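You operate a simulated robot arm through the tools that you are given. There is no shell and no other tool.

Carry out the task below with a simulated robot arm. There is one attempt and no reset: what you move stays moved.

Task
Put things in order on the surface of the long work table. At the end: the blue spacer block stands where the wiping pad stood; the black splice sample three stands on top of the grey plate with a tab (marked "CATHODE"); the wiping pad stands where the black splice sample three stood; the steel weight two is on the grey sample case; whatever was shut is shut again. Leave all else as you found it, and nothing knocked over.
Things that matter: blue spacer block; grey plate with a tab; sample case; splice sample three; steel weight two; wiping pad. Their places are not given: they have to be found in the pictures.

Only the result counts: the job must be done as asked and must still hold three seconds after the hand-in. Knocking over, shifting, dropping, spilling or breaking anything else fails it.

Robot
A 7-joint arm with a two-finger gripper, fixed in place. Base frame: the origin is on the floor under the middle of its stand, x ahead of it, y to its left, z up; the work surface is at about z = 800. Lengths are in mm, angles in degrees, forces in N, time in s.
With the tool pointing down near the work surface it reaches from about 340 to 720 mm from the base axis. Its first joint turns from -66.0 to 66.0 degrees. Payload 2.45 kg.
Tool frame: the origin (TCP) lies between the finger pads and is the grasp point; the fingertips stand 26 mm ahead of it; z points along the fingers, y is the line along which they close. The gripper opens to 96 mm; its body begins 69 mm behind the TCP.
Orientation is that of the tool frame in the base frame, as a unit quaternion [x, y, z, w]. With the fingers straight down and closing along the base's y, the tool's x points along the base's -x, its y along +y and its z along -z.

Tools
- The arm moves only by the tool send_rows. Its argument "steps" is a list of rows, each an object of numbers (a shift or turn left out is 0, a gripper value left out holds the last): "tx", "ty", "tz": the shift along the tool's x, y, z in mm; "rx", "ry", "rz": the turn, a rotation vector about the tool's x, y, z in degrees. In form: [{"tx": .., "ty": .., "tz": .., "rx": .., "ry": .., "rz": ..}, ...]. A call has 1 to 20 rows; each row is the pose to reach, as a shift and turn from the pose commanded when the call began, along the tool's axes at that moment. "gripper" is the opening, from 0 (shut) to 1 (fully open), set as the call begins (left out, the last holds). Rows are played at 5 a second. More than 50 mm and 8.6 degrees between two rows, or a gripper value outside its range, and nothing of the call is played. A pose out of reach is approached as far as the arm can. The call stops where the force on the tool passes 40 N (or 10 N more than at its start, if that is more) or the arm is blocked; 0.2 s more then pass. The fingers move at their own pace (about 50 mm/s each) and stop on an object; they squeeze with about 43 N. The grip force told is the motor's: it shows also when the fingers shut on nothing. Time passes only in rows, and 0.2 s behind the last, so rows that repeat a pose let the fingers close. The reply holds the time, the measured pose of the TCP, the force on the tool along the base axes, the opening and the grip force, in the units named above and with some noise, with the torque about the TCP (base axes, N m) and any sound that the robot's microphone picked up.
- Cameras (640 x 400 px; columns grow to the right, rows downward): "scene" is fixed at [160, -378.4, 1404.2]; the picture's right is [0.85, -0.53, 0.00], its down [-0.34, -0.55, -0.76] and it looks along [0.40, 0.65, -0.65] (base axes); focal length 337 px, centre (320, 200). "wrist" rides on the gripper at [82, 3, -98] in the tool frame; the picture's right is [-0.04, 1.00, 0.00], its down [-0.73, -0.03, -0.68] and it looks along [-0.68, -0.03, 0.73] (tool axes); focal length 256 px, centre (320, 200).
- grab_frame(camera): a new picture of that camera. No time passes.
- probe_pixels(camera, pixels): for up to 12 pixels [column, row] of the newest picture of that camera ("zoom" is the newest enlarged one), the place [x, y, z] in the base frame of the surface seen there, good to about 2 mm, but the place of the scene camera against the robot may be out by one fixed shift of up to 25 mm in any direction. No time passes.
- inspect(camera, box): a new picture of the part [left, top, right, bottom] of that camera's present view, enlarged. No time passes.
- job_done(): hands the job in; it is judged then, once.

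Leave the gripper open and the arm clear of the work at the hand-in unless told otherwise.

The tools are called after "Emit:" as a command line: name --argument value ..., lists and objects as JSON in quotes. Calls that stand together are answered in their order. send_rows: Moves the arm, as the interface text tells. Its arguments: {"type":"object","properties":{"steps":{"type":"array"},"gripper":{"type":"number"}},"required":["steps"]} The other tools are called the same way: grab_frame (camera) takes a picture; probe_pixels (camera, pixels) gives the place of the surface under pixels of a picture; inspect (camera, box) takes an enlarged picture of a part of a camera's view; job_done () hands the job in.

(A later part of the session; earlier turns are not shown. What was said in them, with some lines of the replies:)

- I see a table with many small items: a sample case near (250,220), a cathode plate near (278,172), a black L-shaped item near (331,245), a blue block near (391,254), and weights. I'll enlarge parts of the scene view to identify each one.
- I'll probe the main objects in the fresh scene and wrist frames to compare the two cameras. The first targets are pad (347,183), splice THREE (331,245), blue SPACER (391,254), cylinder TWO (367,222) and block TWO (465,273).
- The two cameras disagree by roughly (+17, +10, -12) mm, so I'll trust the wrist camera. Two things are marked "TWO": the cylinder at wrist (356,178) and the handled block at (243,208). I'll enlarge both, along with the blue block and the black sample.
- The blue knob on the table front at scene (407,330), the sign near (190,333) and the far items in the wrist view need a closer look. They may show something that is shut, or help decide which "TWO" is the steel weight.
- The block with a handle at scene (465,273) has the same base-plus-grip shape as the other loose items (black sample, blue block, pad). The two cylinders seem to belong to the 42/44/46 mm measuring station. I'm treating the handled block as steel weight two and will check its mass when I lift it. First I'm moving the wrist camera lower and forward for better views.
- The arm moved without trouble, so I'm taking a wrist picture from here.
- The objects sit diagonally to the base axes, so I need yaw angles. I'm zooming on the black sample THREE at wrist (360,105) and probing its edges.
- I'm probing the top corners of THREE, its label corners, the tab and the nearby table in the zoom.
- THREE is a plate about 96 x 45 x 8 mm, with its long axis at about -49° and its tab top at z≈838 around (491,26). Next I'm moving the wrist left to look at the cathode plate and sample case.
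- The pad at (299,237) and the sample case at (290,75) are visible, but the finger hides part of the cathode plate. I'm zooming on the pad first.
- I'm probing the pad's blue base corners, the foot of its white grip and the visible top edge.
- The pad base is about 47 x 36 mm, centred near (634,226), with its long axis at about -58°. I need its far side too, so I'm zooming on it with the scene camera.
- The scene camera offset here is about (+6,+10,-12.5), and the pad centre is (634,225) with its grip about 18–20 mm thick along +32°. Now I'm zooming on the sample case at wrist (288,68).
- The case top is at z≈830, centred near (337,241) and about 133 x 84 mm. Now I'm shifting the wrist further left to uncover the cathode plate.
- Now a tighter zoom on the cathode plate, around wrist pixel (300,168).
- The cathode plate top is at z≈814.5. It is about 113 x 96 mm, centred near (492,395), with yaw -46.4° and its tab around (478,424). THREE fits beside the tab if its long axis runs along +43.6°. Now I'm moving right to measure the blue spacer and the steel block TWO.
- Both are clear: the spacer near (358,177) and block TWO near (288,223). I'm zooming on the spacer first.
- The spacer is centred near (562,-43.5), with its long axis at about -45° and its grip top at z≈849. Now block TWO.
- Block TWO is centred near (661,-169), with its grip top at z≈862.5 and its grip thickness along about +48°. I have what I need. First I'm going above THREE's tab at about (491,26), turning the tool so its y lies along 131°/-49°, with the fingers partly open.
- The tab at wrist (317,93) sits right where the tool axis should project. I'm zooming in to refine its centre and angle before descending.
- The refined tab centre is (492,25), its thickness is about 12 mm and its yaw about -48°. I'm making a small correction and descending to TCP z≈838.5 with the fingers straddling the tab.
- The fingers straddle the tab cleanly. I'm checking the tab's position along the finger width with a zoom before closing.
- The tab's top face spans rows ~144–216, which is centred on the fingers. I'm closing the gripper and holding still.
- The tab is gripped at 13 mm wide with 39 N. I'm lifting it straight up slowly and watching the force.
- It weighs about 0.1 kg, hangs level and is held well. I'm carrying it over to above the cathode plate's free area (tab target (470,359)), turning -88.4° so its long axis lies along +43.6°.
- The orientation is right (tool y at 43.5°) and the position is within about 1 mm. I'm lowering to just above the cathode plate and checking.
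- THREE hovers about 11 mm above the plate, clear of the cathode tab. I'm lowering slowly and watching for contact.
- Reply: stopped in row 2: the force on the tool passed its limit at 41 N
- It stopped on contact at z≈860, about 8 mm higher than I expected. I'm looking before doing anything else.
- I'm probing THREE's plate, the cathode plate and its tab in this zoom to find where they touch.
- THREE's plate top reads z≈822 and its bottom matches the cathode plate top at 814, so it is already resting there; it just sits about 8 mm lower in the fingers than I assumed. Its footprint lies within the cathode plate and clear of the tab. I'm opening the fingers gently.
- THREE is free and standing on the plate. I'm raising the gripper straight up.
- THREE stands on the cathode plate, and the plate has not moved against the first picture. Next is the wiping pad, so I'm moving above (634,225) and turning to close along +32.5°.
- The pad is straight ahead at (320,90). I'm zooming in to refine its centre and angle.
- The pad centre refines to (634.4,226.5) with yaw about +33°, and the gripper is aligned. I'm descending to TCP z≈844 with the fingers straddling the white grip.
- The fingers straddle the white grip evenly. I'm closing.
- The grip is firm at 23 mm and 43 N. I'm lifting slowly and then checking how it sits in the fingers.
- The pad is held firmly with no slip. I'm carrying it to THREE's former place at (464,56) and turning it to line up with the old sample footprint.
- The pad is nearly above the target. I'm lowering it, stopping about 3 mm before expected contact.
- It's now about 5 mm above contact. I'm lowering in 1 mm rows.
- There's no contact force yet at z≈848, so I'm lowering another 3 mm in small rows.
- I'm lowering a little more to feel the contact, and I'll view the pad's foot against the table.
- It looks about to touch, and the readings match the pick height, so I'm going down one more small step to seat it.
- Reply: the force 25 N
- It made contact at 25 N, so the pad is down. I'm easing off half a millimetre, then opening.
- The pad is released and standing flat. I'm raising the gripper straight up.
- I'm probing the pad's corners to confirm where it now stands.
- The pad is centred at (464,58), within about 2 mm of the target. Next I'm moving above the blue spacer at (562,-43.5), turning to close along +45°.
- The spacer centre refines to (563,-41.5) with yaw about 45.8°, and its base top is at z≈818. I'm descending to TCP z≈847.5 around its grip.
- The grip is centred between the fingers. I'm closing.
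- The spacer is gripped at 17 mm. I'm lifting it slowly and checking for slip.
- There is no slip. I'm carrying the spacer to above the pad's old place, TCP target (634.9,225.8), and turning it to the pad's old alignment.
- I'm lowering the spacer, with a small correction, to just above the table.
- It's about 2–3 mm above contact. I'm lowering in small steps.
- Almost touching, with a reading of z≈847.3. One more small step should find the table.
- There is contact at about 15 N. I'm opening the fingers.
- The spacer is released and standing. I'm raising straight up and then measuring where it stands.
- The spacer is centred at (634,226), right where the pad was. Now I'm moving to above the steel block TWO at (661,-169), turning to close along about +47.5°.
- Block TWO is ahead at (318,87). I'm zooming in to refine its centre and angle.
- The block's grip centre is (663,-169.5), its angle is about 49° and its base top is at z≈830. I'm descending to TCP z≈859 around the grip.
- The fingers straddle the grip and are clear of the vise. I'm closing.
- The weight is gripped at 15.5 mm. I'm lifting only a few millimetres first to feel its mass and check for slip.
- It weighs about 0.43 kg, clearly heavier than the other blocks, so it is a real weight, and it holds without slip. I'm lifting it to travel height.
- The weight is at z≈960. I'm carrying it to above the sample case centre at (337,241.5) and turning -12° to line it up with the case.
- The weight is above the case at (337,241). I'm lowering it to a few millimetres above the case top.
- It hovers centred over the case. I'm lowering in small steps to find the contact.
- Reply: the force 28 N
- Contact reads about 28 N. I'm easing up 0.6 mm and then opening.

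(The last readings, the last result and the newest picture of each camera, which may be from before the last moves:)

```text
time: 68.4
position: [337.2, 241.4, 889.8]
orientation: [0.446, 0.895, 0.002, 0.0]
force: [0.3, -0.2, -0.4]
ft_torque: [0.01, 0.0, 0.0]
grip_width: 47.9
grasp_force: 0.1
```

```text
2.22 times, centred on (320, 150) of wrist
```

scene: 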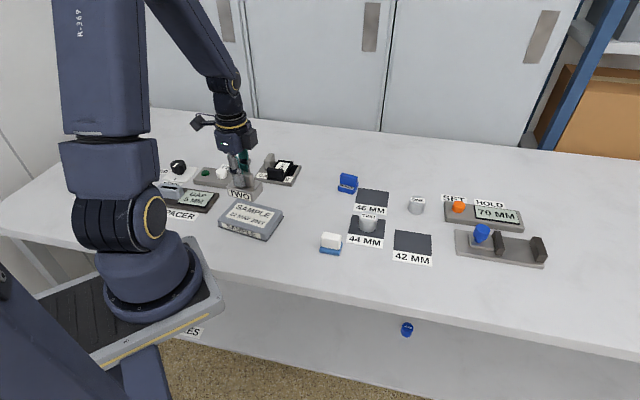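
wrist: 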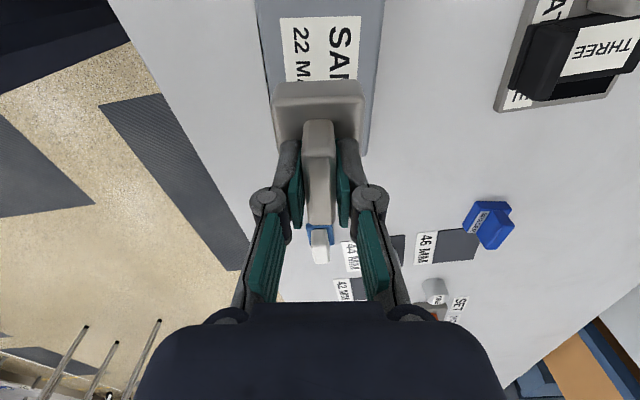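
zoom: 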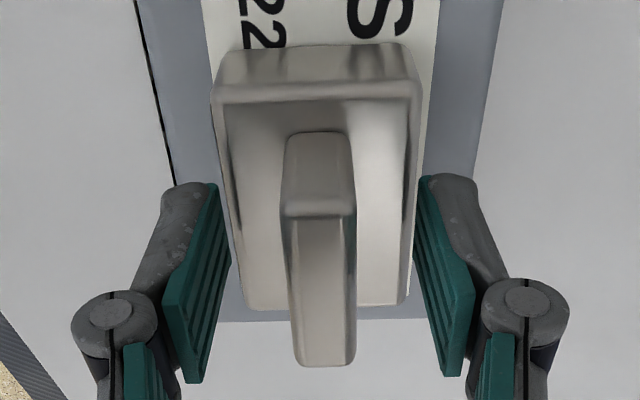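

The weight is released on the case. I'm raising straight up, well clear.

Emit:
send_rows --steps '[{"tz": -10}, {"tz": -30}, {"tz": -55}, {"tz": -85}, {"tz": -115}, {"tz": -145}, {"tz": -160}, {"tz": -160}]' --gripper 0.5

Emit:
grab_frame --camera "scene"

Emit:
inspect --camera "scene" --box '[205, 185, 295, 250]'

Emit:
grab_frame --camera "wrist"

```text
time: 70.2
position: [336.4, 239.8, 1048.9]
orientation: [0.446, 0.895, 0.001, 0.0]
force: [0.2, -1.3, 0.5]
ft_torque: [0.02, -0.01, 0.0]
grip_width: 47.9
grasp_force: 0.1
```

```text
taken
```

scene: 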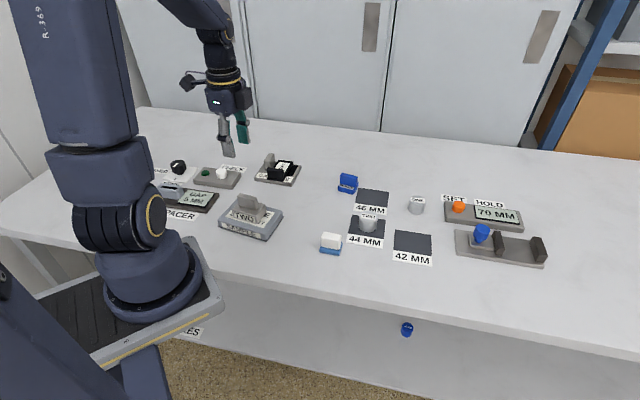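

```text
6.15 times, centred on (250, 218) of scene
```

zoom: 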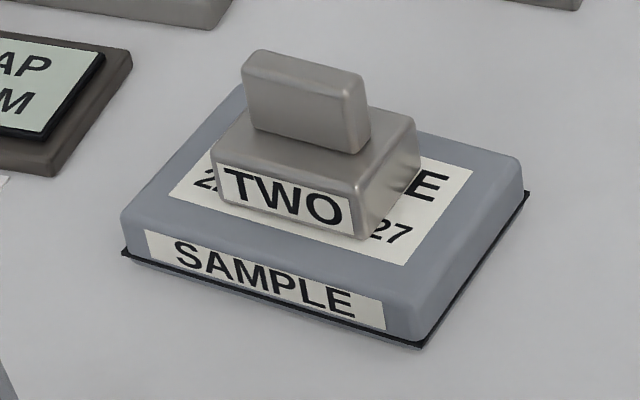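

```text
taken
```

wrist: 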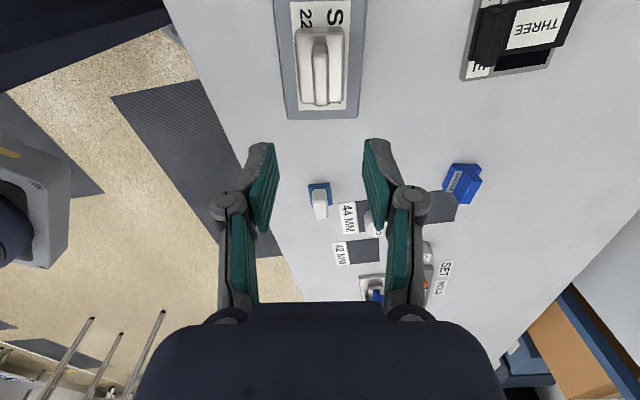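

All four items look placed, and the case has not moved. I'm opening the gripper fully and retreating up toward the starting area, then doing a last check of everything.

Emit:
send_rows --steps '[{"tx": -10, "ty": -20, "tz": -15, "rz": -6}, {"tx": -30, "ty": -40, "tz": -30, "rz": -12}, {"tx": -55, "ty": -62, "tz": -45, "rz": -18}, {"tx": -80, "ty": -85, "tz": -60, "rz": -25}, {"tx": -105, "ty": -105, "tz": -70, "rz": -32}, {"tx": -130, "ty": -122, "tz": -75, "rz": -39}, {"tx": -150, "ty": -132, "tz": -75, "rz": -46}, {"tx": -160, "ty": -135, "tz": -75, "rz": -53}, {"tx": -160, "ty": -135, "tz": -75, "rz": -53}, {"tx": -160, "ty": -135, "tz": -75, "rz": -53}]' --gripper 1

Emit:
inspect --camera "scene" --box '[300, 160, 460, 290]'

Emit:
inspect --camera "scene" --box '[100, 130, 310, 260]'

Emit:
inspect --camera "scene" --box '[400, 180, 560, 300]'

Emit:
grab_frame --camera "wrist"

```text
time: 72.4
position: [324.1, 31.3, 1123.9]
orientation: [-0.001, 1.0, 0.002, 0.0]
force: [-0.1, -0.2, 0.1]
ft_torque: [0.0, -0.01, 0.02]
grip_width: 96.0
grasp_force: 0.1
```

```text
3.08 times, centred on (380, 225) of scene
```

zoom: 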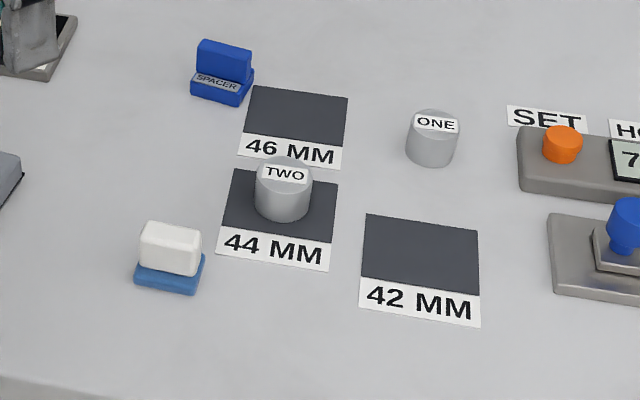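

```text
3.05 times, centred on (205, 195) of scene
```

zoom: 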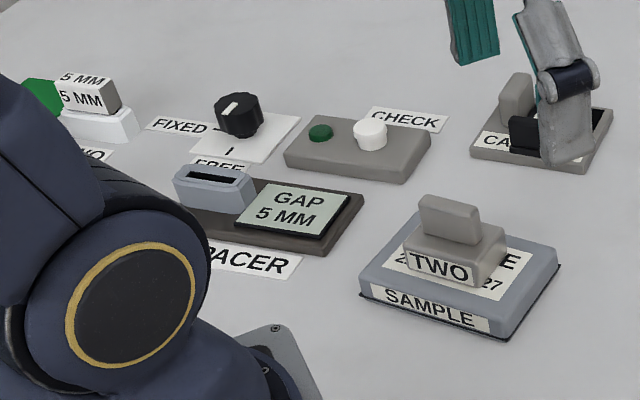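

```text
3.33 times, centred on (480, 240) of scene
```

zoom: 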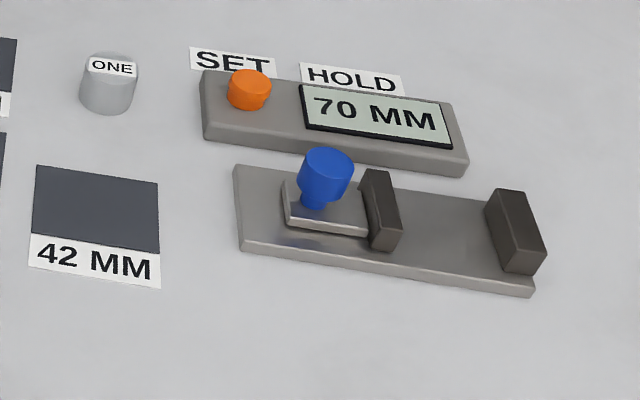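

```text
taken
```

wrist: 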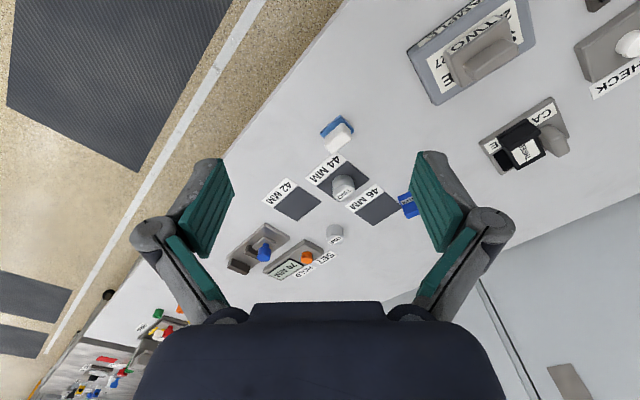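

All else looks unchanged. A label ending in "WO" now shows near scene (130,181), previously hidden behind the arm, so I'm checking it before handing in.

Emit:
inspect --camera "scene" --box '[90, 140, 180, 200]'

Emit:
inspect --camera "scene" --box '[0, 120, 160, 260]'

Emit:
inspect --camera "scene" --box '[240, 140, 320, 200]'

```text
6.67 times, centred on (135, 170) of scene
```

zoom: 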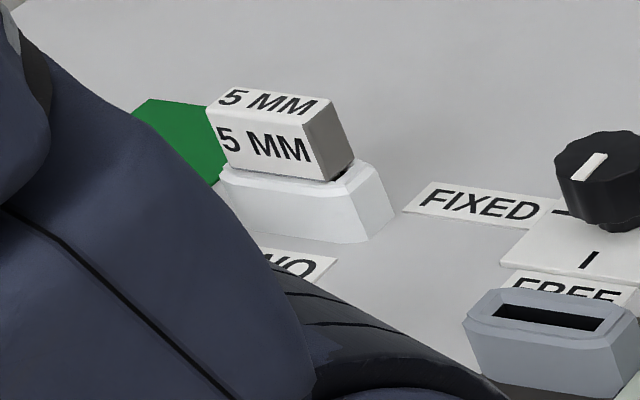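

```text
2.86 times, centred on (80, 190) of scene
```

zoom: 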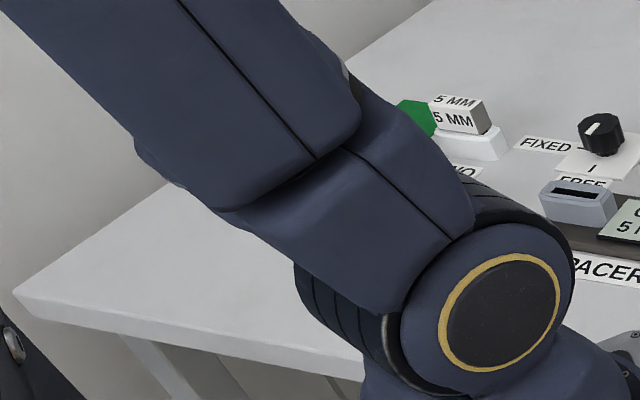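

```text
6.67 times, centred on (280, 170) of scene
```

zoom: 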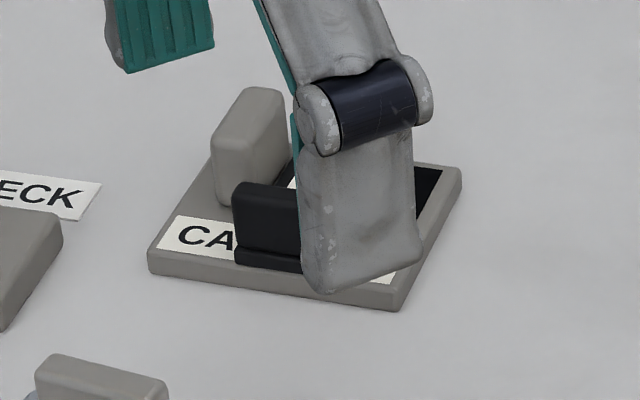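

That looks like a flat table label by the 5 mm spacer holder. To be sure no other weight is hidden behind the arm, I'm swinging the wrist camera high over the left side to look.

Emit:
send_rows --steps '[{"tx": 6, "ty": 34, "rz": -6}, {"tx": 12, "ty": 68, "rz": -12}, {"tx": 18, "ty": 102, "rz": -18}, {"tx": 24, "ty": 136, "rz": -24}, {"tx": 30, "ty": 170, "rz": -30}, {"tx": 36, "ty": 204, "rz": -36}, {"tx": 42, "ty": 238, "rz": -42}, {"tx": 48, "ty": 260, "rz": -48}, {"tx": 48, "ty": 260, "rz": -48}]' --gripper 1

Emit:
grab_frame --camera "wrist"

Emit:
grab_frame --camera "scene"

```text
time: 74.4
position: [277.2, 290.0, 1123.7]
orientation: [-0.407, 0.913, 0.001, 0.002]
force: [0.5, -0.3, 0.0]
ft_torque: [0.0, 0.01, -0.02]
grip_width: 96.0
grasp_force: 0.1
```

```text
taken
```

wrist: 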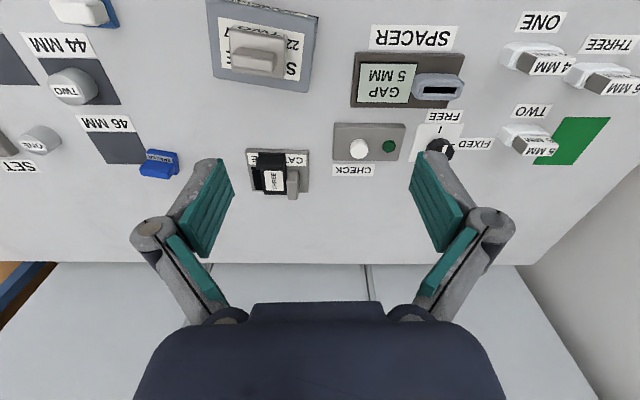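

```text
taken
```

scene: 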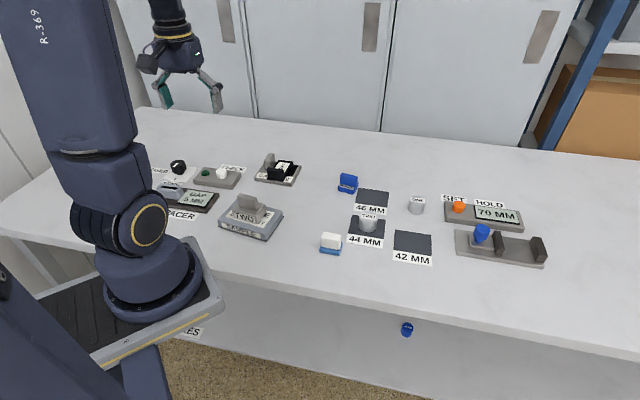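

The left side only holds a gap station, with 4/5/6 mm blocks on holders labelled ONE, TWO and THREE, so there is no other weight. One last zoom will confirm THREE, the weight and the spacer are resting properly.

Emit:
inspect --camera "wrist" --box '[140, 0, 340, 210]'

Emit:
inspect --camera "scene" --box '[240, 140, 320, 200]'

```text
1.90 times, centred on (240, 105) of wrist
```

zoom: 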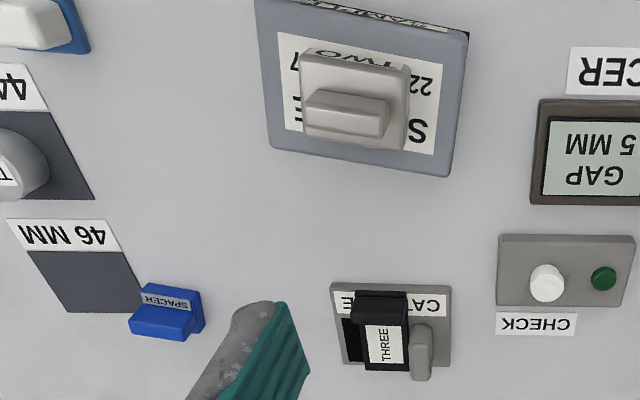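

```text
6.67 times, centred on (280, 170) of scene
```

zoom: 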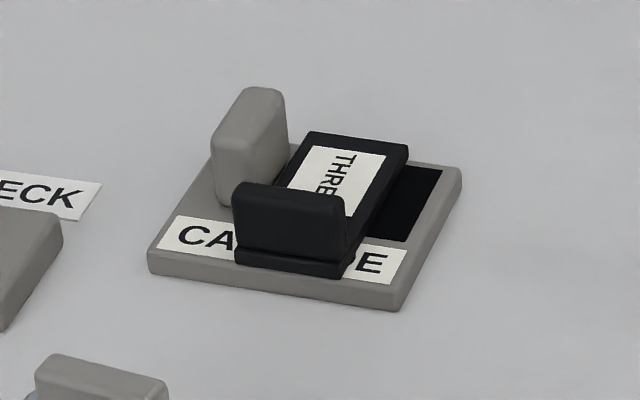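

Everything stands where it should: THREE on the cathode plate, the pad on THREE's old place, the spacer on the pad's old place, and weight TWO on the sample case. Nothing was opened and nothing else has moved; the gripper is open and the arm is high and clear. I'm handing in.

Emit:
job_done

```text
The job is handed in.
```

I moved all four things to where you asked and handed the job in; I don't have the verdict yet.

- **Blue spacer block:** stands where the wiping pad stood, within about 1 mm by the wrist camera.
- **Splice sample three:** rests on the "CATHODE" plate beside its tab, with about 2 mm hanging over one end. It slid about 8 mm lower in the fingers when lifted, so it touched the plate early, at about 41 N. The plate shows no shift in the pictures.
- **Wiping pad:** stands where splice sample three stood, about 2 mm off centre.
- **Steel weight two:** sits near the middle of the sample case.

**Which "TWO" I used:** two loose things are marked "TWO", a handled block and a cylinder on the 44 MM patch. I took the handled block as the steel weight. It has the same base-and-grip shape as the other things in the task, and it weighed about 0.43 kg when lifted. I left the cylinder alone, so if it was the one you meant, that part is wrong.

Nothing was opened, so nothing needed shutting again. In the final pictures nothing else looked moved or knocked over. The gripper was open and the arm was well above the table at hand-in.
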